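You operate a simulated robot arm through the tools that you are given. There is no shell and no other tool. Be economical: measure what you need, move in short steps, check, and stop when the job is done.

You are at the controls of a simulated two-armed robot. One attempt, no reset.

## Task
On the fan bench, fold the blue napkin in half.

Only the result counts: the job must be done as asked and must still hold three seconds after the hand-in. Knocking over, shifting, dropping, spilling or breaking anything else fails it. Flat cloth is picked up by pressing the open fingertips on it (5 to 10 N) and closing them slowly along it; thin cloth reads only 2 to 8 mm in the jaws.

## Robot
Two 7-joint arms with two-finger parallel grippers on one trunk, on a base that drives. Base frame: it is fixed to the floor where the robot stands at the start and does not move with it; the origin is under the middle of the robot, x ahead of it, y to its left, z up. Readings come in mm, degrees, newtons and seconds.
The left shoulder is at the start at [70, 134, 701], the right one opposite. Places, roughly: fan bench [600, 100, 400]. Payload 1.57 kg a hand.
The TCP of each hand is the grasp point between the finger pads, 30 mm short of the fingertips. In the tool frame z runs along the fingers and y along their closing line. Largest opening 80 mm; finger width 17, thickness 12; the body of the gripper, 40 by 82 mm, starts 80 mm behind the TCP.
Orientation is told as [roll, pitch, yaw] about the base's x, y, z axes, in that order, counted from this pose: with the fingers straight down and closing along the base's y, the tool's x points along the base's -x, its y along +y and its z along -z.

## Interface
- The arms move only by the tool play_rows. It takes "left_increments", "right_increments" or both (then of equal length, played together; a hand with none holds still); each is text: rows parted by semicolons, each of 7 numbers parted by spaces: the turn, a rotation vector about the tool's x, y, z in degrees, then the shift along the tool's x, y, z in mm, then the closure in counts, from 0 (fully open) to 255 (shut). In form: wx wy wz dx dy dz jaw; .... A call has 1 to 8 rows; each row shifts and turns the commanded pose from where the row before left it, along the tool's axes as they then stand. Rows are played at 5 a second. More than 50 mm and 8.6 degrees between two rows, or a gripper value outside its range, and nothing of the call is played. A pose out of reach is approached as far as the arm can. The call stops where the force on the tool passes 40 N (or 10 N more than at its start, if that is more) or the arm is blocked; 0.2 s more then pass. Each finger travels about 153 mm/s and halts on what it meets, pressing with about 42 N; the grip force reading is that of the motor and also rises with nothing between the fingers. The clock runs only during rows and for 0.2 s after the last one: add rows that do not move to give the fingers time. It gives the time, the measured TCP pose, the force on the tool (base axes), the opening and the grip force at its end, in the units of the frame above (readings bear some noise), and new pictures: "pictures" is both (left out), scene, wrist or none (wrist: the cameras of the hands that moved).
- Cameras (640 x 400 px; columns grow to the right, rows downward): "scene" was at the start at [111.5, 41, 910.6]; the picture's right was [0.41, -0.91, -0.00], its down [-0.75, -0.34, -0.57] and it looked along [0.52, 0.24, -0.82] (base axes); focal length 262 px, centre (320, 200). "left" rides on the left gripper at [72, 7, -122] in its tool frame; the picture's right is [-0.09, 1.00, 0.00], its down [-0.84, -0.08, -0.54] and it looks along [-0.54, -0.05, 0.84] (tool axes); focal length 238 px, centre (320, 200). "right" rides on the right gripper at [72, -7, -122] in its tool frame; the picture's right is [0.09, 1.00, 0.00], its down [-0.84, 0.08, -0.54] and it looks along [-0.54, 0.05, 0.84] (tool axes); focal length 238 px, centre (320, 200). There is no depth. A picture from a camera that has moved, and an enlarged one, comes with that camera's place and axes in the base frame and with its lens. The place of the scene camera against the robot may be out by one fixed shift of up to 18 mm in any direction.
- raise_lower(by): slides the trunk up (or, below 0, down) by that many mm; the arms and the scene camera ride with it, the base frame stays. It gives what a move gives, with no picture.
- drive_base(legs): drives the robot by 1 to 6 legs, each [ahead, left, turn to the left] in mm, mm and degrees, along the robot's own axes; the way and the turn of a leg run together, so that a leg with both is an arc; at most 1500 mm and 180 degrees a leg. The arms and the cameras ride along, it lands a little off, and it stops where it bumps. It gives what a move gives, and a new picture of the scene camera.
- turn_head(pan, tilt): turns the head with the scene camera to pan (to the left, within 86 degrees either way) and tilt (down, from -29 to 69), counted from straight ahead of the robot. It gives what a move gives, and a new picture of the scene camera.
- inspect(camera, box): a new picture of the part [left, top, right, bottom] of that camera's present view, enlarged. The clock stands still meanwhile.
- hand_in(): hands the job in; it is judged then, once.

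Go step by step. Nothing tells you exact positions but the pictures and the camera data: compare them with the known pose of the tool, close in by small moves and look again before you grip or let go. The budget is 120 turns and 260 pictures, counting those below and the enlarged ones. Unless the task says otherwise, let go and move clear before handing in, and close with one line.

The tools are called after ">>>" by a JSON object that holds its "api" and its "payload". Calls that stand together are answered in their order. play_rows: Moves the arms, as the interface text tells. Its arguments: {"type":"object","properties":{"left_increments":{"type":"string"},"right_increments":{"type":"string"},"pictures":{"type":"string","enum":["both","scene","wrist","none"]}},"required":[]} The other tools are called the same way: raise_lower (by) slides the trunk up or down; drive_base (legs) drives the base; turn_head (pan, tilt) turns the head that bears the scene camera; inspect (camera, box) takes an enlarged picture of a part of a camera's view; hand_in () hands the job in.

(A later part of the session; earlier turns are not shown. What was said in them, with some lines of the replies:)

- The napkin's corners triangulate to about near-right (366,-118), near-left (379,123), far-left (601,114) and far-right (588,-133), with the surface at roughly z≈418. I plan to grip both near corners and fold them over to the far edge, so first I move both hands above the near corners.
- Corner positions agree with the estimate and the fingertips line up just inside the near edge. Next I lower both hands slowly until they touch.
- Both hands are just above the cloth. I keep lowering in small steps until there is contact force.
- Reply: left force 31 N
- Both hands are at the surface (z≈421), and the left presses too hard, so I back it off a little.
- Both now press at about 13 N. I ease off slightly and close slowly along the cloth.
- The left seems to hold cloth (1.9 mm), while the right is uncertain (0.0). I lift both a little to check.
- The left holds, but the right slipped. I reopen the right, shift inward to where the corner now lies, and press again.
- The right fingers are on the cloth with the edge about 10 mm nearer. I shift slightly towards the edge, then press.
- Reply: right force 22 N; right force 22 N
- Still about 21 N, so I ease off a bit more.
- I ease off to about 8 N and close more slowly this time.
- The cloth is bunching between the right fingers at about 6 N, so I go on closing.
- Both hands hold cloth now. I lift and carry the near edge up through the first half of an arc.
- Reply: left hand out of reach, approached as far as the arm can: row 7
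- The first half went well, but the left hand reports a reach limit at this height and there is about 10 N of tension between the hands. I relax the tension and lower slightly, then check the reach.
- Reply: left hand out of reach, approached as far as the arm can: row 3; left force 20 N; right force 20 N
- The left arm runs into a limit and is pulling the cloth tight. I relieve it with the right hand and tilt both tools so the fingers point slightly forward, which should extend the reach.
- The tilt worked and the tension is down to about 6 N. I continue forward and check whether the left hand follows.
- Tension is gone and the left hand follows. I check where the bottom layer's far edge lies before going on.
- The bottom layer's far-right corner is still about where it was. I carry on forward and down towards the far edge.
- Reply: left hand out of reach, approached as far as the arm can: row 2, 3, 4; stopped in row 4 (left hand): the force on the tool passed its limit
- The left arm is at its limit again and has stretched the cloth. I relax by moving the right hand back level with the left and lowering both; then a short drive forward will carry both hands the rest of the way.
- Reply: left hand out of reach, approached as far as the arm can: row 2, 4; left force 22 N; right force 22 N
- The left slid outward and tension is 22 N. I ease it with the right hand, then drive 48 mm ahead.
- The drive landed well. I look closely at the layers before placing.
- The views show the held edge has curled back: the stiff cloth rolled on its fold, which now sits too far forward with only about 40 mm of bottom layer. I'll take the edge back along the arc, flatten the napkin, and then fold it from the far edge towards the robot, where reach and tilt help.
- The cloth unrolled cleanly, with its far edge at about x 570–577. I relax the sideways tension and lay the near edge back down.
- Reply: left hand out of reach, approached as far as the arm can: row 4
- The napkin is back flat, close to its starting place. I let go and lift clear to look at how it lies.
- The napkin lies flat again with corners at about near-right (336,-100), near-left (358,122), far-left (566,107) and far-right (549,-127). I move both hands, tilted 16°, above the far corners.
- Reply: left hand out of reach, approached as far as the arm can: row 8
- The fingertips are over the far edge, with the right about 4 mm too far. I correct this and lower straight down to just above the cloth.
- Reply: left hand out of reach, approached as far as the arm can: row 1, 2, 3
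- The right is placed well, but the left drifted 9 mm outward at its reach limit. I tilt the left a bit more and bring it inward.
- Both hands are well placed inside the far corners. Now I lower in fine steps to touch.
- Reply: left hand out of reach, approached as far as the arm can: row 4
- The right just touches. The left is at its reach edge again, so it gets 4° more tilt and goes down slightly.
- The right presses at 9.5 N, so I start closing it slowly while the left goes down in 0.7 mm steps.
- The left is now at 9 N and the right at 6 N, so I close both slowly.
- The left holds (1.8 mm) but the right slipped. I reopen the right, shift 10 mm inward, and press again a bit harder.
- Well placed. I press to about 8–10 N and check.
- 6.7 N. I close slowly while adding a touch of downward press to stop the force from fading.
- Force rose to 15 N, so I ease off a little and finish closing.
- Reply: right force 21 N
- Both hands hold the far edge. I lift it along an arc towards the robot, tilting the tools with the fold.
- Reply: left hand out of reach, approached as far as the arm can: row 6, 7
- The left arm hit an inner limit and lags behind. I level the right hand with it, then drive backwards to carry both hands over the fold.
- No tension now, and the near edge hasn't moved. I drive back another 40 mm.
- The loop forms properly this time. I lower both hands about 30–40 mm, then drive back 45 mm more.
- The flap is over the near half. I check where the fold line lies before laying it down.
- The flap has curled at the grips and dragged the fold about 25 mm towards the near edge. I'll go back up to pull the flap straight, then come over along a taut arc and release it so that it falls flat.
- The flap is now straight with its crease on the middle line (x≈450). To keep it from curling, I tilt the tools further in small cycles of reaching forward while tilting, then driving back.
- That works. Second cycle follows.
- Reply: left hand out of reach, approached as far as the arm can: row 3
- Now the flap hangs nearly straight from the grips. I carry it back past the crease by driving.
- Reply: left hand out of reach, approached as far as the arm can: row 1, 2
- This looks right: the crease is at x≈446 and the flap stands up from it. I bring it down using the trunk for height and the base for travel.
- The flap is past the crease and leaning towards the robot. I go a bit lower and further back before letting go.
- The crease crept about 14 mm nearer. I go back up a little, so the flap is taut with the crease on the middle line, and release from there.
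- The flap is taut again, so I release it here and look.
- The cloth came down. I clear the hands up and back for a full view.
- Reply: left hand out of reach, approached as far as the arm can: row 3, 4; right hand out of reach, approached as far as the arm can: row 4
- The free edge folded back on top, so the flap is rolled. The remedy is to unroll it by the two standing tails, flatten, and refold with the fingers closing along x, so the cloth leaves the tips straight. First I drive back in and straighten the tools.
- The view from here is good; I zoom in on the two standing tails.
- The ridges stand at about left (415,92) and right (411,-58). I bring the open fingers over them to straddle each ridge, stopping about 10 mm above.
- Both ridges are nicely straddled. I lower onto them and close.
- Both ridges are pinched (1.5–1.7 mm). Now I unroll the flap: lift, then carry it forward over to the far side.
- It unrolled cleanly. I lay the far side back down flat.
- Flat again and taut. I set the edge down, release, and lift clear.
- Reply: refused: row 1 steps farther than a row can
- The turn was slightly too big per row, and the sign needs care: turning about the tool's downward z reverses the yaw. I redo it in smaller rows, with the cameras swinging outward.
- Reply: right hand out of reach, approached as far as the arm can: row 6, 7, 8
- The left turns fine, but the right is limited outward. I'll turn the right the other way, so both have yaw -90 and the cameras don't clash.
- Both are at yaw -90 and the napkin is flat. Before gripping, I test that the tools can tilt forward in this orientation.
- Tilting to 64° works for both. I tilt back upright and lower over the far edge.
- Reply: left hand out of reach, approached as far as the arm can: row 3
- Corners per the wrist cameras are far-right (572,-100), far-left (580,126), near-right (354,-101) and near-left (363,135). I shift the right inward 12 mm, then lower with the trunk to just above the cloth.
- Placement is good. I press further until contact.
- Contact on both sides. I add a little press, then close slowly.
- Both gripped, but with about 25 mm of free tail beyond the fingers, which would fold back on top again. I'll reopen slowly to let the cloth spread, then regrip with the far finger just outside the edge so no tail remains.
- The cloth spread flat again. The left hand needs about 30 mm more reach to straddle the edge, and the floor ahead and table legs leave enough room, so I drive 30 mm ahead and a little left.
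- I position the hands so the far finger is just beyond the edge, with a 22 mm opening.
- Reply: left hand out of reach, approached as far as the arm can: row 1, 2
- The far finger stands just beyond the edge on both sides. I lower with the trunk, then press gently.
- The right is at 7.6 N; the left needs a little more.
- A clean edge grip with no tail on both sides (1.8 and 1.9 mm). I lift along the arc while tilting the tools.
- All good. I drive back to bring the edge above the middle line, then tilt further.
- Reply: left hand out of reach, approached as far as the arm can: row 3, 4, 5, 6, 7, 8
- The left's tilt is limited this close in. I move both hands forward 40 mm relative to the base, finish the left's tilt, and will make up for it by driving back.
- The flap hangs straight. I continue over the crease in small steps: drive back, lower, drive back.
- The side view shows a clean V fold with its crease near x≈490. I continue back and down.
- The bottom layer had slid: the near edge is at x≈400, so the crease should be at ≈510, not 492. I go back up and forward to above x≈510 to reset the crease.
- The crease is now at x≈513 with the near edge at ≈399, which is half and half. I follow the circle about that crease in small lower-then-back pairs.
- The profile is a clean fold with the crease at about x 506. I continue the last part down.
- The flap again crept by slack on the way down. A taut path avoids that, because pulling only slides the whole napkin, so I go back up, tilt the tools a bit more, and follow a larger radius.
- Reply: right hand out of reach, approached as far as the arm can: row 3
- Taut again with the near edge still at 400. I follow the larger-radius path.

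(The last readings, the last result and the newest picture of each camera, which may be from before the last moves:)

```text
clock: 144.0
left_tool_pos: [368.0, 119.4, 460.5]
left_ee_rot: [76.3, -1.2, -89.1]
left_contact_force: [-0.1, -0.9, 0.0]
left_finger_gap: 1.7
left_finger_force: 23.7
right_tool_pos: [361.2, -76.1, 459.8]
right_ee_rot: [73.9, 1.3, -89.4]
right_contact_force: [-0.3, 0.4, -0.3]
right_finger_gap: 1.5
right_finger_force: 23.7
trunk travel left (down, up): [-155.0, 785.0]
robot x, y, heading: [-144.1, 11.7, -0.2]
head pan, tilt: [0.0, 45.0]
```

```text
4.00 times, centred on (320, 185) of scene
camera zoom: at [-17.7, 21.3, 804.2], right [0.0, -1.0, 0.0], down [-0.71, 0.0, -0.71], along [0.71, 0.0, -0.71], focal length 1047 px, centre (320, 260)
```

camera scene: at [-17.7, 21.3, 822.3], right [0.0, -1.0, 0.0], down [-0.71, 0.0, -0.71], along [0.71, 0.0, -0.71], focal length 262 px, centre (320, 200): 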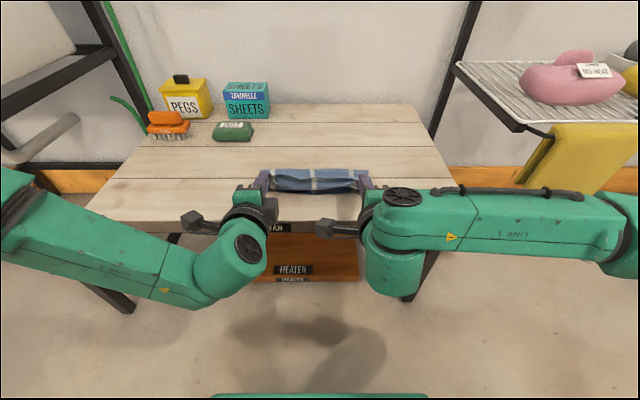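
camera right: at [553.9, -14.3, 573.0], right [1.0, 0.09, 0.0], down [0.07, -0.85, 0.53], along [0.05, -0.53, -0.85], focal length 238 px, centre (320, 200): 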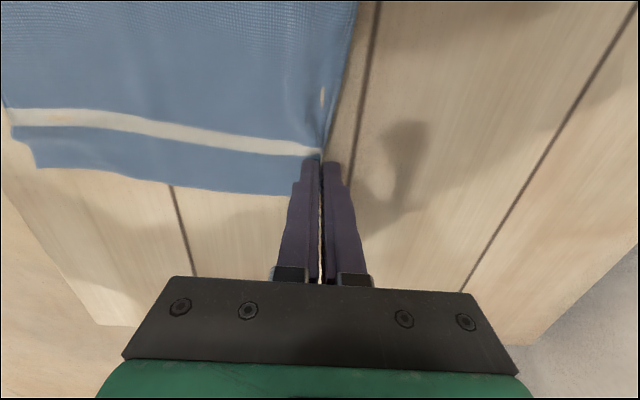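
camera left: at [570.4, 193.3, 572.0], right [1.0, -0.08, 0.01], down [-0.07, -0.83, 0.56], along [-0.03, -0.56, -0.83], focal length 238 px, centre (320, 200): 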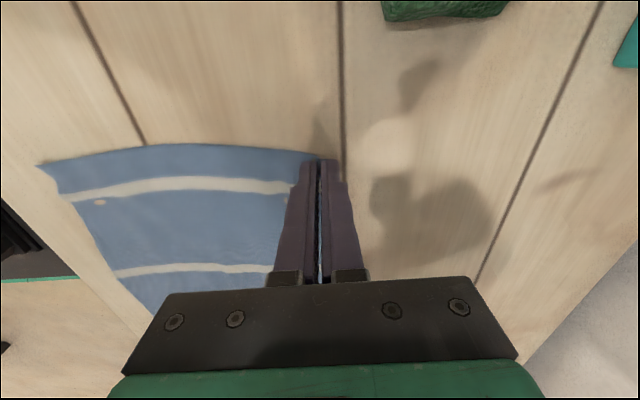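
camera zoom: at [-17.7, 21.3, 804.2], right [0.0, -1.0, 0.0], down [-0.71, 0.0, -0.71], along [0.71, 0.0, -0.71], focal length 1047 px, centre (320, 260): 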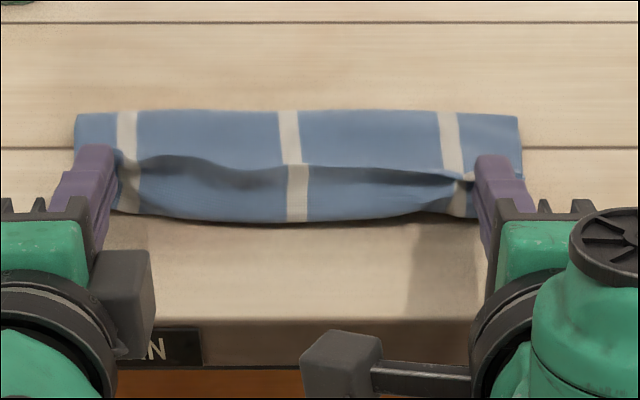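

Pulling taut peels the crease towards the robot, so slack is the better side to err on. I go back up once more to reset the crease.

>>> {"api": "raise_lower", "payload": {"by": 22}}

>>> {"api": "drive_base", "payload": {"legs": [[40, 0, 0]]}}

>>> {"api": "raise_lower", "payload": {"by": 44}}

>>> {"api": "drive_base", "payload": {"legs": [[88, 0, 0]]}}

>>> {"api": "inspect", "payload": {"camera": "scene", "box": [230, 150, 410, 270]}}

>>> {"api": "inspect", "payload": {"camera": "left", "box": [100, 60, 380, 235]}}

```text
clock: 144.7
left_tool_pos: [367.4, 119.7, 483.0]
left_ee_rot: [76.4, -1.1, -89.1]
left_contact_force: [-0.3, 0.0, 0.0]
left_finger_gap: 1.7
left_finger_force: 23.1
right_tool_pos: [360.7, -76.6, 482.4]
right_ee_rot: [73.9, 1.3, -89.4]
right_contact_force: [0.0, 0.1, 0.4]
right_finger_gap: 1.6
right_finger_force: 23.1
trunk travel left (down, up): [-177.0, 763.0]
robot x, y, heading: [-146.6, 7.1, -0.0]
head pan, tilt: [0.0, 45.0]
```

```text
clock: 145.6
left_tool_pos: [407.0, 118.8, 482.5]
left_ee_rot: [76.3, -1.1, -89.1]
left_contact_force: [-0.3, -0.1, -0.5]
left_finger_gap: 1.6
left_finger_force: 23.0
right_tool_pos: [401.3, -76.1, 482.1]
right_ee_rot: [73.8, 1.3, -89.5]
right_contact_force: [0.0, 0.1, -0.2]
right_finger_gap: 1.7
right_finger_force: 23.9
trunk travel left (down, up): [-177.0, 763.0]
robot x, y, heading: [-104.4, 7.2, -0.1]
head pan, tilt: [0.0, 45.0]
camera scene: at [22.3, 21.1, 826.2], right [0.0, -1.0, 0.0], down [-0.71, 0.0, -0.71], along [0.71, 0.0, -0.71], focal length 262 px, centre (320, 200)
```

scene: 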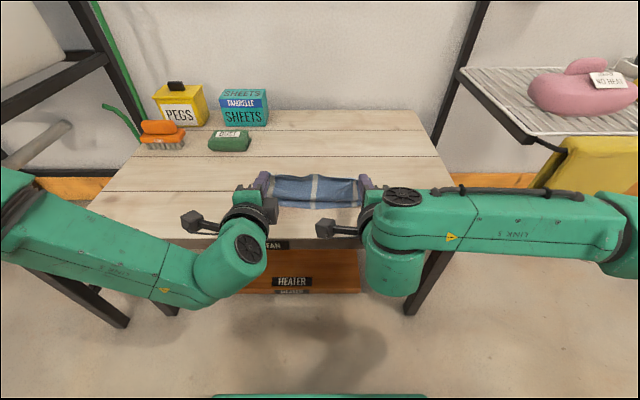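

```text
clock: 146.5
left_tool_pos: [406.5, 118.7, 527.1]
left_ee_rot: [76.3, -1.1, -89.2]
left_contact_force: [-0.3, 0.0, -0.3]
left_finger_gap: 1.8
left_finger_force: 23.8
right_tool_pos: [400.3, -76.5, 524.5]
right_ee_rot: [73.8, 1.4, -89.4]
right_contact_force: [-0.1, -0.5, -0.4]
right_finger_gap: 1.6
right_finger_force: 23.7
trunk travel left (down, up): [-221.0, 719.0]
robot x, y, heading: [-105.8, 12.4, -0.0]
head pan, tilt: [0.0, 45.0]
```

```text
clock: 147.6
left_tool_pos: [496.5, 119.8, 526.1]
left_ee_rot: [76.4, -1.1, -89.1]
left_contact_force: [-0.5, 0.4, 0.5]
left_finger_gap: 1.7
left_finger_force: 23.3
right_tool_pos: [488.5, -76.2, 526.0]
right_ee_rot: [73.9, 1.3, -89.4]
right_contact_force: [-1.3, 0.8, -0.2]
right_finger_gap: 1.5
right_finger_force: 23.3
trunk travel left (down, up): [-221.0, 719.0]
robot x, y, heading: [-14.7, 8.3, -0.3]
head pan, tilt: [0.0, 45.0]
camera scene: at [110.4, 21.1, 870.2], right [0.0, -1.0, 0.0], down [-0.71, 0.0, -0.71], along [0.71, 0.0, -0.71], focal length 262 px, centre (320, 200)
```

scene: 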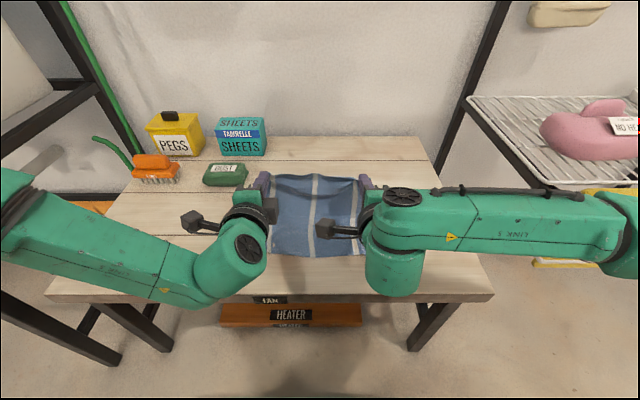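

```text
3.33 times, centred on (320, 210) of scene
camera zoom: at [110.4, 21.1, 870.2], right [0.0, -1.0, 0.0], down [-0.71, 0.0, -0.71], along [0.71, 0.0, -0.71], focal length 873 px, centre (320, 167)
```

zoom: 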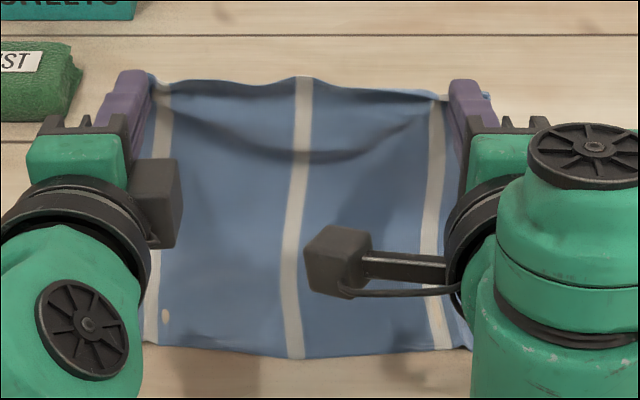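

```text
2.29 times, centred on (240, 148) of left
camera zoom: at [378.7, 191.0, 560.9], right [0.24, -0.07, 0.97], down [-0.53, -0.84, 0.07], along [0.81, -0.53, -0.24], focal length 545 px, centre (503, 320)
```

zoom: 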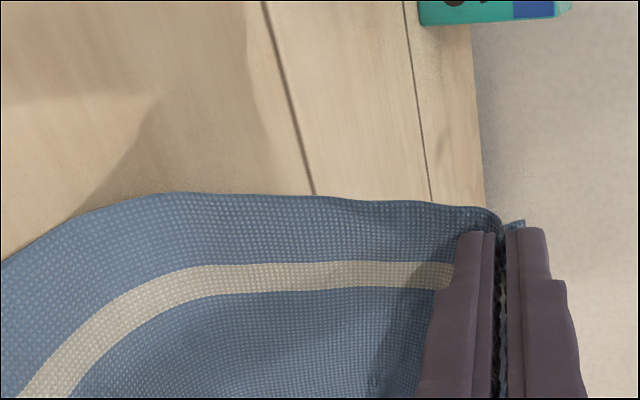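

The near edge is stable at x≈400. I set the crease slightly farther out and then come down on a slacker, lower path.

>>> {"api": "raise_lower", "payload": {"by": -10}}

>>> {"api": "drive_base", "payload": {"legs": [[12, 0, 0]]}}

>>> {"api": "raise_lower", "payload": {"by": -16}}

>>> {"api": "drive_base", "payload": {"legs": [[-36, 0, 0]]}}

>>> {"api": "raise_lower", "payload": {"by": -16}}

>>> {"api": "drive_base", "payload": {"legs": [[-28, 0, 0]]}}

>>> {"api": "inspect", "payload": {"camera": "left", "box": [100, 60, 380, 235]}}

>>> {"api": "inspect", "payload": {"camera": "scene", "box": [230, 140, 410, 260]}}

```text
clock: 148.1
left_tool_pos: [494.2, 120.7, 518.1]
left_ee_rot: [76.5, -1.0, -89.1]
left_contact_force: [-0.2, -0.9, -1.0]
left_finger_gap: 1.8
left_finger_force: 23.6
right_tool_pos: [488.8, -77.1, 516.1]
right_ee_rot: [73.9, 1.3, -89.5]
right_contact_force: [0.1, -0.8, -0.7]
right_finger_gap: 1.5
right_finger_force: 23.4
trunk travel left (down, up): [-211.0, 729.0]
robot x, y, heading: [-14.9, 11.3, 0.1]
head pan, tilt: [0.0, 45.0]
```

```text
clock: 148.9
left_tool_pos: [506.5, 120.0, 516.8]
left_ee_rot: [76.4, -1.1, -89.1]
left_contact_force: [0.4, -1.0, 1.1]
left_finger_gap: 1.7
left_finger_force: 23.9
right_tool_pos: [501.0, -77.4, 515.8]
right_ee_rot: [73.9, 1.2, -89.6]
right_contact_force: [-0.5, 0.1, 0.1]
right_finger_gap: 1.6
right_finger_force: 23.4
trunk travel left (down, up): [-211.0, 729.0]
robot x, y, heading: [-4.4, 13.0, 0.0]
head pan, tilt: [0.0, 45.0]
camera scene: at [122.6, 21.0, 860.2], right [0.0, -1.0, 0.0], down [-0.71, 0.0, -0.71], along [0.71, 0.0, -0.71], focal length 262 px, centre (320, 200)
```

scene: 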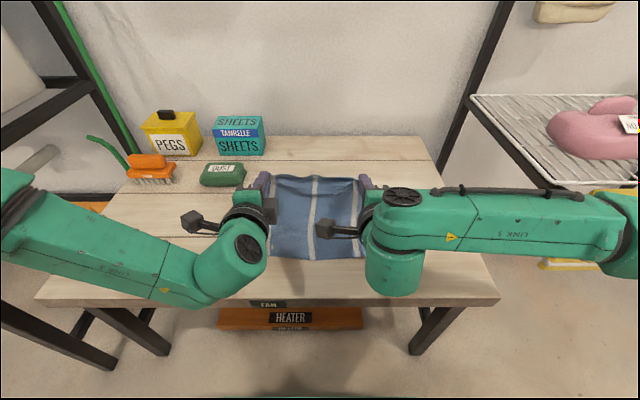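

```text
clock: 149.5
left_tool_pos: [506.2, 119.8, 501.5]
left_ee_rot: [76.4, -1.1, -89.1]
left_contact_force: [0.1, -0.3, -0.8]
left_finger_gap: 1.8
left_finger_force: 23.1
right_tool_pos: [500.7, -76.6, 499.8]
right_ee_rot: [73.9, 1.3, -89.5]
right_contact_force: [0.1, 0.0, 0.5]
right_finger_gap: 1.8
right_finger_force: 22.7
trunk travel left (down, up): [-195.0, 745.0]
robot x, y, heading: [-2.5, 12.3, 0.0]
head pan, tilt: [0.0, 45.0]
```

```text
clock: 150.4
left_tool_pos: [469.4, 120.7, 501.9]
left_ee_rot: [76.4, -1.1, -89.1]
left_contact_force: [0.5, -0.4, -0.4]
left_finger_gap: 1.8
left_finger_force: 23.1
right_tool_pos: [464.4, -75.8, 500.4]
right_ee_rot: [74.0, 1.2, -89.5]
right_contact_force: [0.2, 0.1, -0.4]
right_finger_gap: 1.8
right_finger_force: 23.2
trunk travel left (down, up): [-195.0, 745.0]
robot x, y, heading: [-40.6, 7.8, -0.2]
head pan, tilt: [0.0, 45.0]
camera scene: at [85.6, 21.1, 844.3], right [0.0, -1.0, 0.0], down [-0.71, 0.0, -0.71], along [0.71, 0.0, -0.71], focal length 262 px, centre (320, 200)
```

scene: 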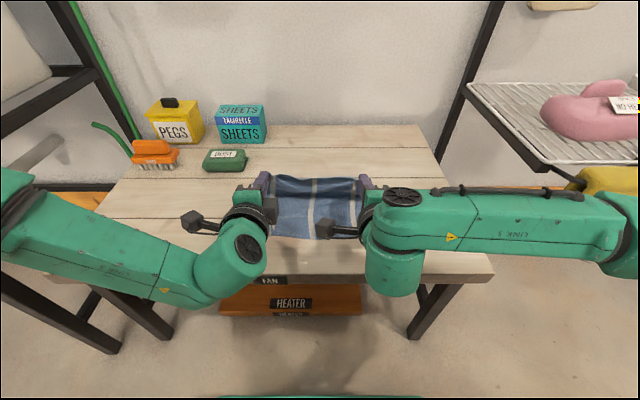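

```text
clock: 151.0
left_tool_pos: [469.8, 119.4, 485.9]
left_ee_rot: [76.4, -1.2, -89.1]
left_contact_force: [-0.5, 0.1, 0.5]
left_finger_gap: 1.8
left_finger_force: 24.1
right_tool_pos: [463.3, -76.4, 484.0]
right_ee_rot: [74.0, 1.2, -89.5]
right_contact_force: [0.5, -0.3, -0.1]
right_finger_gap: 1.5
right_finger_force: 23.8
trunk travel left (down, up): [-179.0, 761.0]
robot x, y, heading: [-43.6, 10.2, -0.1]
head pan, tilt: [0.0, 45.0]
```

```text
clock: 151.8
left_tool_pos: [442.1, 120.1, 485.9]
left_ee_rot: [76.4, -1.2, -89.2]
left_contact_force: [0.3, -0.4, -0.2]
left_finger_gap: 1.9
left_finger_force: 23.6
right_tool_pos: [436.0, -76.7, 484.9]
right_ee_rot: [73.9, 1.3, -89.5]
right_contact_force: [-0.7, 0.2, -0.2]
right_finger_gap: 1.9
right_finger_force: 22.8
trunk travel left (down, up): [-179.0, 761.0]
robot x, y, heading: [-69.7, 11.9, -0.0]
head pan, tilt: [0.0, 45.0]
camera scene: at [57.9, 21.1, 828.3], right [0.0, -1.0, 0.0], down [-0.71, 0.0, -0.71], along [0.71, 0.0, -0.71], focal length 262 px, centre (320, 200)
```

scene: 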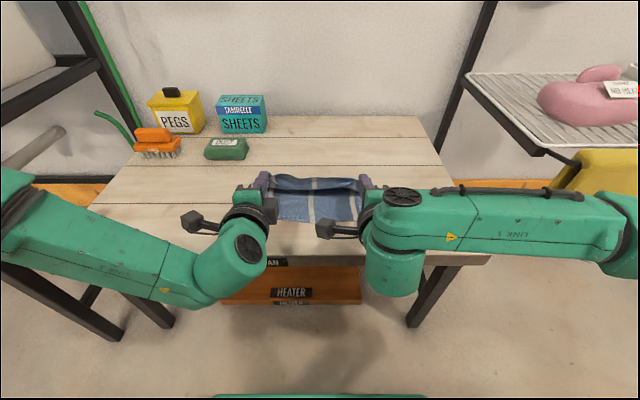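

```text
2.29 times, centred on (240, 148) of left
camera zoom: at [326.5, 190.9, 519.1], right [0.24, -0.07, 0.97], down [-0.53, -0.84, 0.07], along [0.81, -0.53, -0.24], focal length 545 px, centre (503, 320)
```

zoom: 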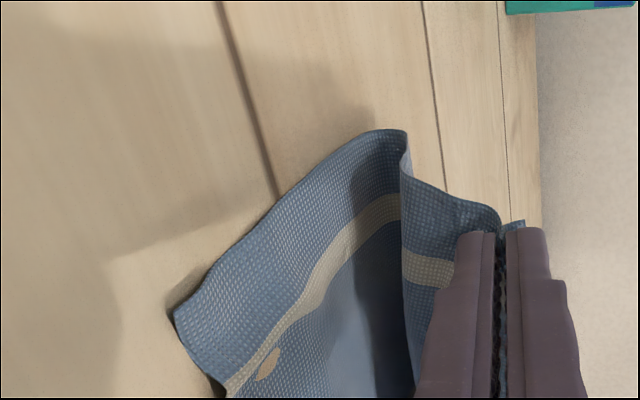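

```text
3.33 times, centred on (320, 200) of scene
camera zoom: at [57.9, 21.1, 828.3], right [0.0, -1.0, 0.0], down [-0.71, 0.0, -0.71], along [0.71, 0.0, -0.71], focal length 873 px, centre (320, 200)
```

zoom: 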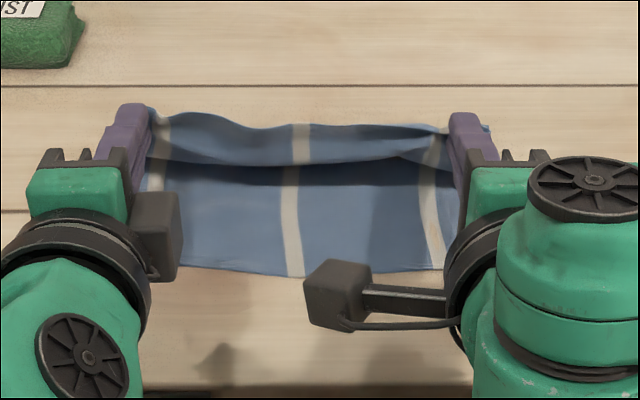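

The profile is much better, with the crease at about x 525 and the flap folding over cleanly. I continue the same way.

>>> {"api": "raise_lower", "payload": {"by": -14}}

>>> {"api": "drive_base", "payload": {"legs": [[-22, 0, 0]]}}

>>> {"api": "raise_lower", "payload": {"by": -14}}

>>> {"api": "inspect", "payload": {"camera": "left", "box": [100, 60, 380, 235]}}

>>> {"api": "inspect", "payload": {"camera": "scene", "box": [230, 130, 410, 250]}}

```text
clock: 152.4
left_tool_pos: [442.7, 119.1, 470.7]
left_ee_rot: [76.4, -1.1, -89.2]
left_contact_force: [0.2, 0.6, 1.1]
left_finger_gap: 1.8
left_finger_force: 23.6
right_tool_pos: [436.0, -76.1, 469.5]
right_ee_rot: [73.9, 1.3, -89.5]
right_contact_force: [-0.4, -0.3, 0.0]
right_finger_gap: 1.9
right_finger_force: 23.6
trunk travel left (down, up): [-165.0, 775.0]
robot x, y, heading: [-66.1, 11.7, -0.1]
head pan, tilt: [0.0, 45.0]
```

```text
clock: 153.2
left_tool_pos: [421.7, 120.1, 472.4]
left_ee_rot: [76.5, -1.1, -89.1]
left_contact_force: [0.4, 0.7, 0.0]
left_finger_gap: 1.8
left_finger_force: 23.1
right_tool_pos: [414.4, -76.9, 470.3]
right_ee_rot: [74.0, 1.3, -89.5]
right_contact_force: [-0.5, -0.7, 0.0]
right_finger_gap: 1.4
right_finger_force: 23.2
trunk travel left (down, up): [-165.0, 775.0]
robot x, y, heading: [-90.6, 9.8, -0.1]
head pan, tilt: [0.0, 45.0]
camera scene: at [36.2, 21.1, 814.3], right [0.0, -1.0, 0.0], down [-0.71, 0.0, -0.71], along [0.71, 0.0, -0.71], focal length 262 px, centre (320, 200)
```

scene: 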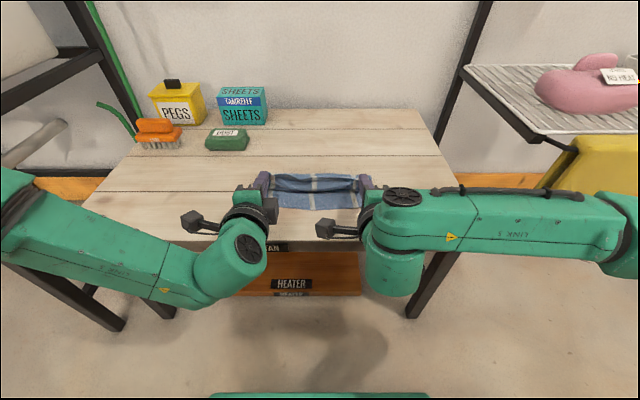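

```text
clock: 153.9
left_tool_pos: [419.9, 120.4, 456.4]
left_ee_rot: [76.4, -1.0, -89.2]
left_contact_force: [0.0, 0.2, 0.3]
left_finger_gap: 1.9
left_finger_force: 23.0
right_tool_pos: [414.8, -76.3, 456.2]
right_ee_rot: [73.9, 1.3, -89.5]
right_contact_force: [0.2, 0.2, -0.5]
right_finger_gap: 1.7
right_finger_force: 23.5
trunk travel left (down, up): [-151.0, 789.0]
robot x, y, heading: [-90.4, 10.9, -0.1]
head pan, tilt: [0.0, 45.0]
```

```text
2.29 times, centred on (240, 148) of left
camera zoom: at [304.7, 191.0, 491.0], right [0.24, -0.07, 0.97], down [-0.53, -0.84, 0.07], along [0.81, -0.53, -0.24], focal length 545 px, centre (503, 320)
```

zoom: 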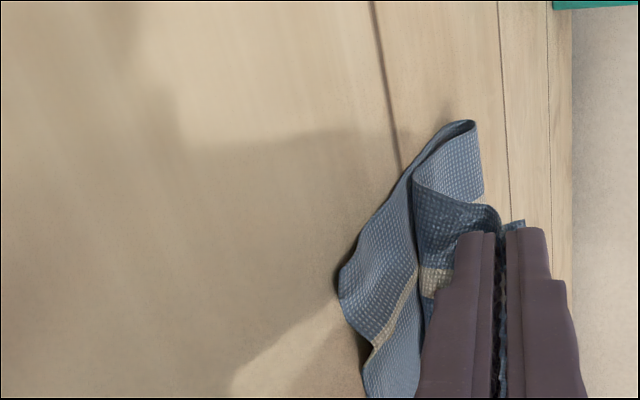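

```text
3.33 times, centred on (320, 190) of scene
camera zoom: at [36.1, 21.1, 800.2], right [0.0, -1.0, 0.0], down [-0.71, 0.0, -0.71], along [0.71, 0.0, -0.71], focal length 873 px, centre (320, 233)
```

zoom: 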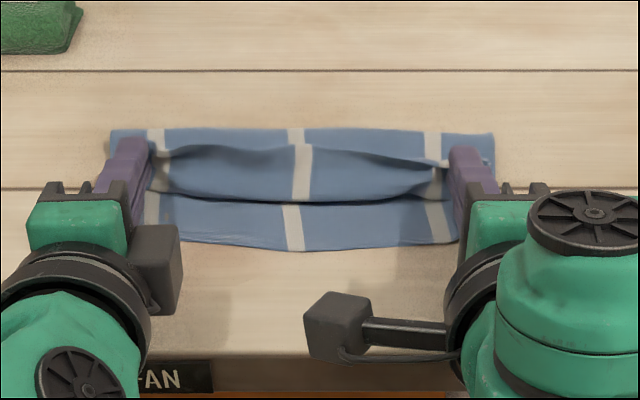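

The crease is at x≈517 with the near edge at 400, very near half. I finish the last 30 mm back and down.

>>> {"api": "drive_base", "payload": {"legs": [[-16, 0, 0]]}}

>>> {"api": "raise_lower", "payload": {"by": -9}}

>>> {"api": "drive_base", "payload": {"legs": [[-14, 0, 0]]}}

>>> {"api": "raise_lower", "payload": {"by": -8}}

>>> {"api": "inspect", "payload": {"camera": "left", "box": [100, 60, 380, 235]}}

>>> {"api": "inspect", "payload": {"camera": "scene", "box": [230, 120, 410, 240]}}

```text
clock: 154.6
left_tool_pos: [403.9, 119.6, 457.4]
left_ee_rot: [76.4, -1.1, -89.0]
left_contact_force: [0.8, 0.8, 0.4]
left_finger_gap: 1.9
left_finger_force: 23.5
right_tool_pos: [399.5, -75.7, 454.6]
right_ee_rot: [73.9, 1.4, -89.5]
right_contact_force: [-0.6, -0.5, -0.1]
right_finger_gap: 1.7
right_finger_force: 22.8
trunk travel left (down, up): [-151.0, 789.0]
robot x, y, heading: [-107.7, 8.2, -0.4]
head pan, tilt: [0.0, 45.0]
camera scene: at [20.1, 21.1, 800.3], right [0.0, -1.0, 0.0], down [-0.71, 0.0, -0.71], along [0.71, 0.0, -0.71], focal length 262 px, centre (320, 200)
```

scene: 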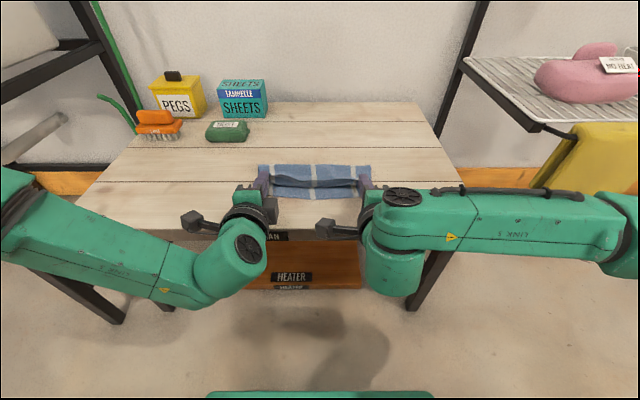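

```text
clock: 155.2
left_tool_pos: [404.1, 120.0, 447.8]
left_ee_rot: [76.4, -1.0, -89.1]
left_contact_force: [-0.9, 0.4, 0.4]
left_finger_gap: 1.6
left_finger_force: 23.9
right_tool_pos: [398.5, -76.4, 446.7]
right_ee_rot: [73.9, 1.2, -89.4]
right_contact_force: [0.0, -0.2, -0.2]
right_finger_gap: 1.7
right_finger_force: 23.4
trunk travel left (down, up): [-142.0, 798.0]
robot x, y, heading: [-105.8, 10.4, 0.1]
head pan, tilt: [0.0, 45.0]
```

```text
clock: 156.0
left_tool_pos: [391.2, 119.5, 448.5]
left_ee_rot: [76.4, -1.1, -89.0]
left_contact_force: [-0.1, -0.2, -0.4]
left_finger_gap: 1.8
left_finger_force: 23.8
right_tool_pos: [385.4, -76.7, 446.6]
right_ee_rot: [74.0, 1.3, -89.4]
right_contact_force: [0.3, -0.8, -0.1]
right_finger_gap: 1.4
right_finger_force: 23.5
trunk travel left (down, up): [-142.0, 798.0]
robot x, y, heading: [-121.6, 14.5, -0.4]
head pan, tilt: [0.0, 45.0]
camera scene: at [6.3, 21.1, 791.3], right [0.0, -1.0, 0.0], down [-0.71, 0.0, -0.71], along [0.71, 0.0, -0.71], focal length 262 px, centre (320, 200)
```

scene: 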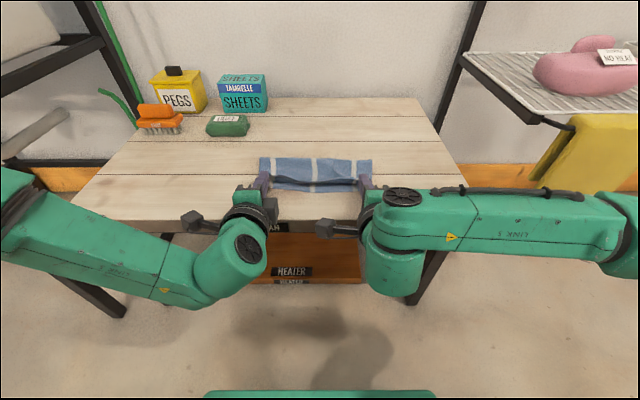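

```text
clock: 156.5
left_tool_pos: [388.9, 119.8, 441.1]
left_ee_rot: [76.5, -1.1, -89.1]
left_contact_force: [-0.5, -0.3, -0.2]
left_finger_gap: 1.8
left_finger_force: 23.4
right_tool_pos: [383.9, -75.8, 440.5]
right_ee_rot: [74.2, 1.3, -89.5]
right_contact_force: [0.6, 0.1, 9.3]
right_finger_gap: 1.5
right_finger_force: 23.2
trunk travel left (down, up): [-134.0, 806.0]
robot x, y, heading: [-117.3, 9.8, -0.2]
head pan, tilt: [0.0, 45.0]
```

```text
2.29 times, centred on (240, 148) of left
camera zoom: at [274.2, 191.1, 474.7], right [0.23, -0.07, 0.97], down [-0.53, -0.84, 0.07], along [0.81, -0.53, -0.23], focal length 545 px, centre (503, 320)
```

zoom: 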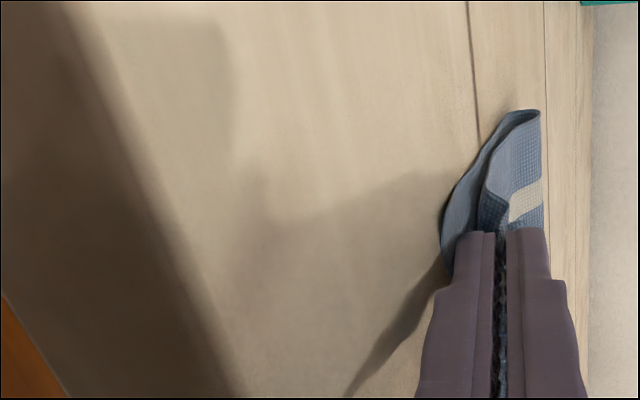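

```text
3.33 times, centred on (320, 180) of scene
camera zoom: at [5.3, 21.2, 783.6], right [0.0, -1.0, 0.0], down [-0.71, 0.0, -0.71], along [0.71, 0.0, -0.71], focal length 873 px, centre (320, 267)
```

zoom: 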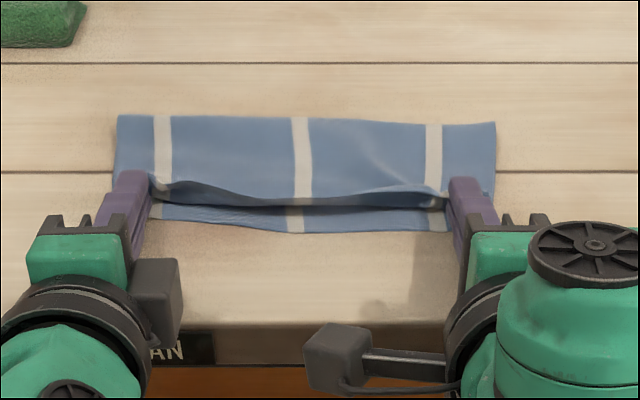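

The flap is almost flat: crease at ≈517, near edge ≈398, held edge ≈405. I open the jaws slightly while lifting a touch, then back straight out.

>>> {"api": "play_rows", "payload": {"left_increments": "0 0 0 0 2 -0.5 245;0 0 0 0 1.5 -0.4 235;0 0 0 0 1.5 -0.4 225;0 0 0 0 0 0 220;0 0 0 0 0 0 220", "right_increments": "0 0 0 0 2.5 -0.6 245;0 0 0 0 1.5 -0.4 235;0 0 0 0 1.5 -0.4 225;0 0 0 0 0 0 220;0 0 0 0 0 0 220", "pictures": "none"}}

>>> {"api": "drive_base", "payload": {"legs": [[-70, 0, 0]]}}

>>> {"api": "inspect", "payload": {"camera": "scene", "box": [230, 90, 410, 210]}}

```text
clock: 157.7
left_tool_pos: [390.1, 121.9, 444.5]
left_ee_rot: [76.5, -1.0, -89.1]
left_contact_force: [-0.5, 0.8, -0.4]
left_finger_gap: 10.8
left_finger_force: 0.0
right_tool_pos: [384.4, -76.8, 445.0]
right_ee_rot: [73.9, 1.3, -89.5]
right_contact_force: [1.1, -0.8, 3.9]
right_finger_gap: 6.7
right_finger_force: 0.1
trunk travel left (down, up): [-134.0, 806.0]
robot x, y, heading: [-120.1, 10.6, -0.2]
head pan, tilt: [0.0, 45.0]
```

```text
clock: 158.8
left_tool_pos: [319.1, 121.5, 445.7]
left_ee_rot: [76.4, -1.1, -89.1]
left_contact_force: [-1.1, -0.2, -0.2]
left_finger_gap: 11.3
left_finger_force: 0.1
right_tool_pos: [314.3, -75.9, 443.8]
right_ee_rot: [74.0, 1.3, -89.4]
right_contact_force: [-0.5, 0.2, 5.1]
right_finger_gap: 7.4
right_finger_force: 0.1
trunk travel left (down, up): [-134.0, 806.0]
robot x, y, heading: [-189.9, 6.8, 0.0]
head pan, tilt: [0.0, 45.0]
camera scene: at [-65.0, 21.4, 783.4], right [0.0, -1.0, 0.0], down [-0.71, 0.0, -0.71], along [0.71, 0.0, -0.71], focal length 262 px, centre (320, 200)
```

scene: 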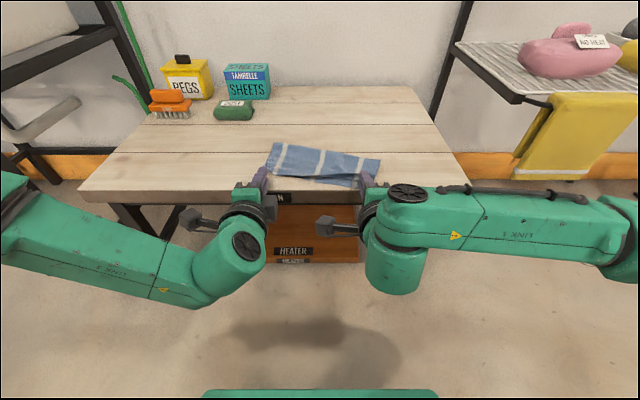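

```text
3.33 times, centred on (320, 150) of scene
camera zoom: at [-65.0, 21.4, 783.4], right [0.0, -1.0, 0.0], down [-0.71, 0.0, -0.71], along [0.71, 0.0, -0.71], focal length 873 px, centre (320, 367)
```

zoom: 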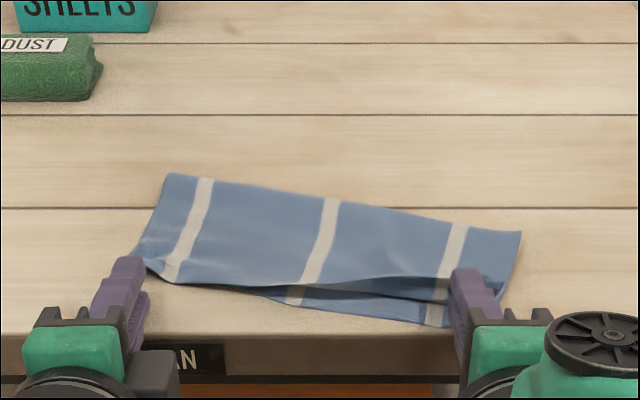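

The right lower finger was pressing and dragged the right side a bit. I look closely before freeing it.

>>> {"api": "inspect", "payload": {"camera": "right", "box": [160, 20, 480, 220]}}

>>> {"api": "inspect", "payload": {"camera": "scene", "box": [330, 140, 400, 190]}}

```text
2.00 times, centred on (320, 120) of right
camera zoom: at [194.4, -6.5, 471.9], right [0.27, 0.07, 0.96], down [-0.49, -0.85, 0.21], along [0.83, -0.53, -0.2], focal length 477 px, centre (320, 360)
```

zoom: 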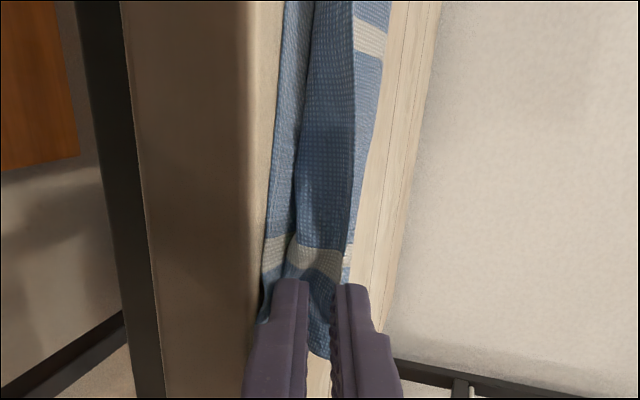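

```text
8.00 times, centred on (365, 165) of scene
camera zoom: at [-65.0, 21.4, 783.4], right [0.0, -1.0, 0.0], down [-0.71, 0.0, -0.71], along [0.71, 0.0, -0.71], focal length 2094 px, centre (-40, 480)
```

zoom: 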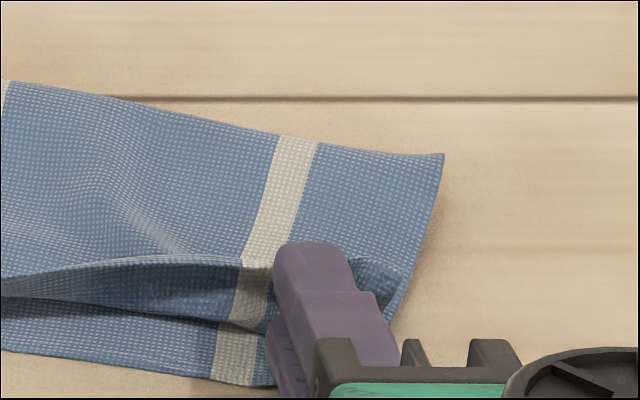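

The right lower finger is under the flap, pressing the bottom layer. I lift it clear of the bottom, open wider, and slide it back out.

>>> {"api": "play_rows", "payload": {"right_increments": "0 0 0 0 4 -1.1 220;0 0 0 0 4 -1.1 210;0 0 0 0 2 -0.5 200;0 0 0 0 0 0 200;0 0 0 0 -2 -7.2 200;0 0 0 0 -2 -7.2 200;0 0 0 0 -2 -7.2 200;0 0 0 0 -2 -7.2 200", "pictures": "none"}}

>>> {"api": "inspect", "payload": {"camera": "scene", "box": [230, 90, 410, 210]}}

```text
clock: 160.6
left_tool_pos: [319.9, 121.0, 444.1]
left_ee_rot: [76.4, -1.0, -89.0]
left_contact_force: [-0.4, -0.6, -1.5]
left_finger_gap: 10.9
left_finger_force: 0.0
right_tool_pos: [285.5, -77.5, 455.2]
right_ee_rot: [73.9, 1.2, -89.3]
right_contact_force: [-0.1, 0.2, 1.1]
right_finger_gap: 17.3
right_finger_force: 0.1
trunk travel left (down, up): [-134.0, 806.0]
robot x, y, heading: [-194.2, 11.7, -0.1]
head pan, tilt: [0.0, 45.0]
```

```text
3.33 times, centred on (320, 150) of scene
camera zoom: at [-64.5, 21.3, 783.3], right [0.0, -1.0, 0.0], down [-0.71, 0.0, -0.71], along [0.71, 0.0, -0.71], focal length 873 px, centre (320, 367)
```

zoom: 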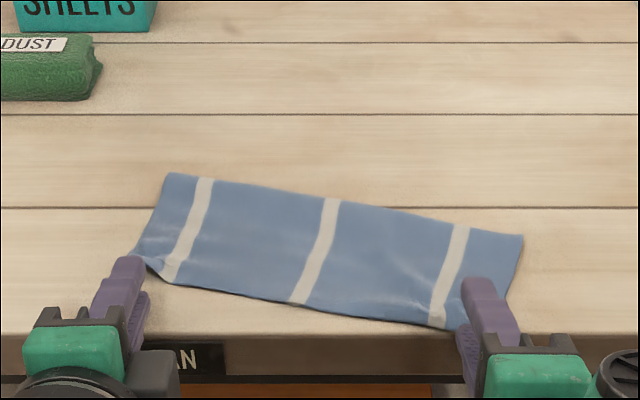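

The fold now lies flat and neat. I free the left the same way and back both out.

>>> {"api": "play_rows", "payload": {"left_increments": "0 0 0 0 3 -0.8 212;0 0 0 0 3 -0.8 200;0 0 0 0 0 0 200;0 0 0 0 -1.7 -7 200;0 0 0 0 -1.7 -7 200;0 0 0 0 -1.7 -7 200;0 0 0 0 -1.7 -7 200;0 0 0 0 0 0 200", "pictures": "none"}}

>>> {"api": "drive_base", "payload": {"legs": [[-90, 0, 0]]}}

>>> {"api": "inspect", "payload": {"camera": "scene", "box": [240, 80, 400, 180]}}

```text
clock: 162.4
left_tool_pos: [290.7, 121.2, 451.8]
left_ee_rot: [76.4, -1.1, -89.1]
left_contact_force: [0.1, 0.2, 0.0]
left_finger_gap: 17.0
left_finger_force: 0.0
right_tool_pos: [284.9, -76.8, 455.0]
right_ee_rot: [73.9, 1.2, -89.4]
right_contact_force: [0.0, 0.7, -0.8]
right_finger_gap: 17.3
right_finger_force: 0.2
trunk travel left (down, up): [-134.0, 806.0]
robot x, y, heading: [-191.6, 9.4, 0.1]
head pan, tilt: [0.0, 45.0]
```

```text
clock: 163.5
left_tool_pos: [200.2, 121.8, 453.1]
left_ee_rot: [76.5, -1.2, -89.1]
left_contact_force: [0.8, -0.5, -0.8]
left_finger_gap: 17.2
left_finger_force: 0.0
right_tool_pos: [195.6, -77.0, 455.6]
right_ee_rot: [74.0, 1.4, -89.4]
right_contact_force: [0.5, -0.3, -0.7]
right_finger_gap: 17.1
right_finger_force: 0.1
trunk travel left (down, up): [-134.0, 806.0]
robot x, y, heading: [-284.5, 6.7, 0.0]
head pan, tilt: [0.0, 45.0]
camera scene: at [-154.1, 21.4, 783.3], right [0.0, -1.0, 0.0], down [-0.71, 0.0, -0.71], along [0.71, 0.0, -0.71], focal length 262 px, centre (320, 200)
```

scene: 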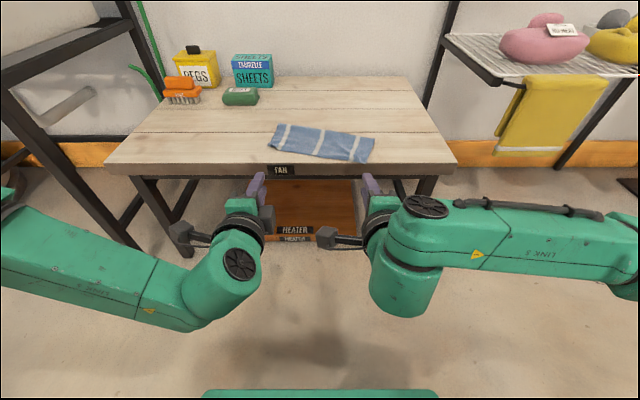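

```text
4.00 times, centred on (320, 130) of scene
camera zoom: at [-154.1, 21.4, 783.3], right [0.0, -1.0, 0.0], down [-0.71, 0.0, -0.71], along [0.71, 0.0, -0.71], focal length 1047 px, centre (320, 480)
```

zoom: 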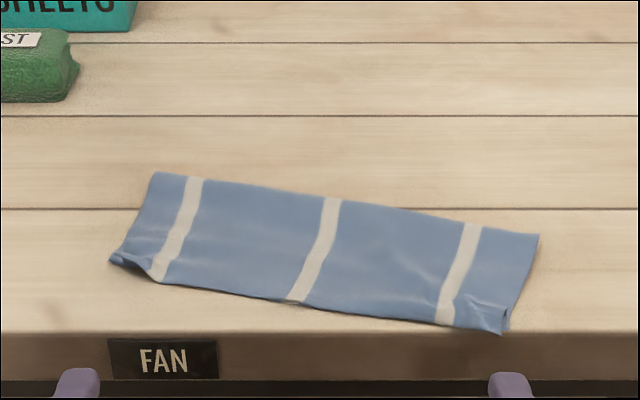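

The napkin is folded neatly and both hands are free. I raise up for a better look from above before handing in.

>>> {"api": "raise_lower", "payload": {"by": 250}}

>>> {"api": "turn_head", "payload": {"pan": 0, "tilt": 50}}

>>> {"api": "inspect", "payload": {"camera": "scene", "box": [260, 120, 390, 200]}}

```text
clock: 166.0
left_tool_pos: [201.0, 120.4, 700.9]
left_ee_rot: [76.4, -1.0, -89.1]
left_contact_force: [-0.1, 0.1, 0.0]
left_finger_gap: 17.2
left_finger_force: 0.1
right_tool_pos: [194.7, -76.6, 704.9]
right_ee_rot: [73.9, 1.3, -89.3]
right_contact_force: [-1.2, -0.2, -0.4]
right_finger_gap: 17.3
right_finger_force: 0.1
trunk travel left (down, up): [-384.0, 556.0]
robot x, y, heading: [-282.8, 8.6, -0.2]
head pan, tilt: [0.0, 45.0]
```

```text
clock: 166.7
left_tool_pos: [201.6, 121.1, 702.2]
left_ee_rot: [76.4, -1.1, -89.1]
left_contact_force: [0.4, 0.9, 0.6]
left_finger_gap: 17.2
left_finger_force: 0.1
right_tool_pos: [194.7, -77.5, 704.1]
right_ee_rot: [73.9, 1.1, -89.4]
right_contact_force: [0.4, -0.3, -0.1]
right_finger_gap: 17.2
right_finger_force: 0.0
trunk travel left (down, up): [-384.0, 556.0]
robot x, y, heading: [-283.3, 10.3, 0.1]
head pan, tilt: [0.0, 50.0]
camera scene: at [-158.3, 21.4, 1026.4], right [0.0, -1.0, 0.0], down [-0.77, 0.0, -0.64], along [0.64, 0.0, -0.77], focal length 262 px, centre (320, 200)
```

scene: 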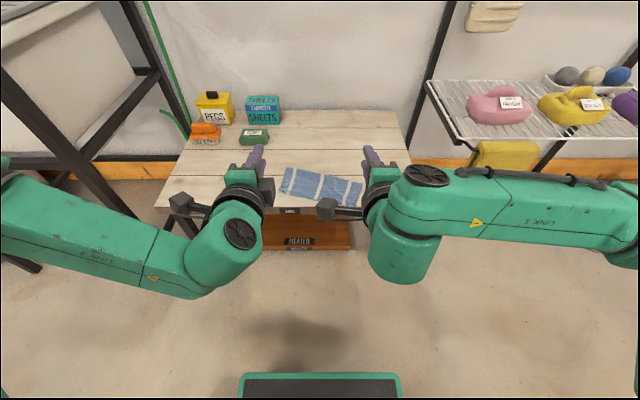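

```text
4.92 times, centred on (325, 160) of scene
camera zoom: at [-158.3, 21.4, 1026.4], right [0.0, -1.0, 0.0], down [-0.77, 0.0, -0.64], along [0.64, 0.0, -0.77], focal length 1289 px, centre (295, 397)
```

zoom: 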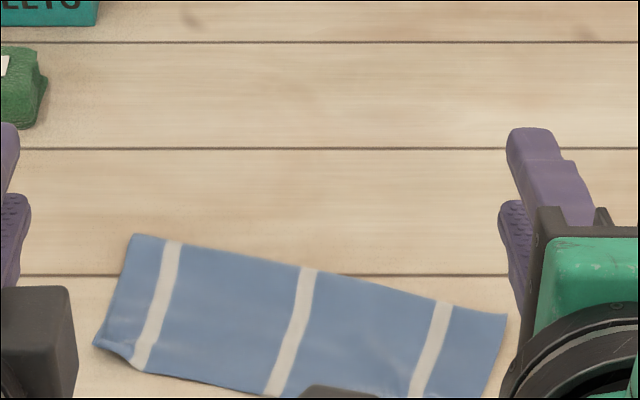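

The napkin lies flat in two layers, about 110–120 mm deep against 222 mm unfolded. The edges nearly meet, and everything else on the bench looks undisturbed. The hands are clear, so I hand in.

>>> {"api": "hand_in", "payload": {}}

```text
The job is handed in.
```

The blue napkin on the fan bench is folded in half and handed in. It lies flat with its edges meeting to within about 15 mm by my estimate, turned slightly on the bench, and both hands are clear.
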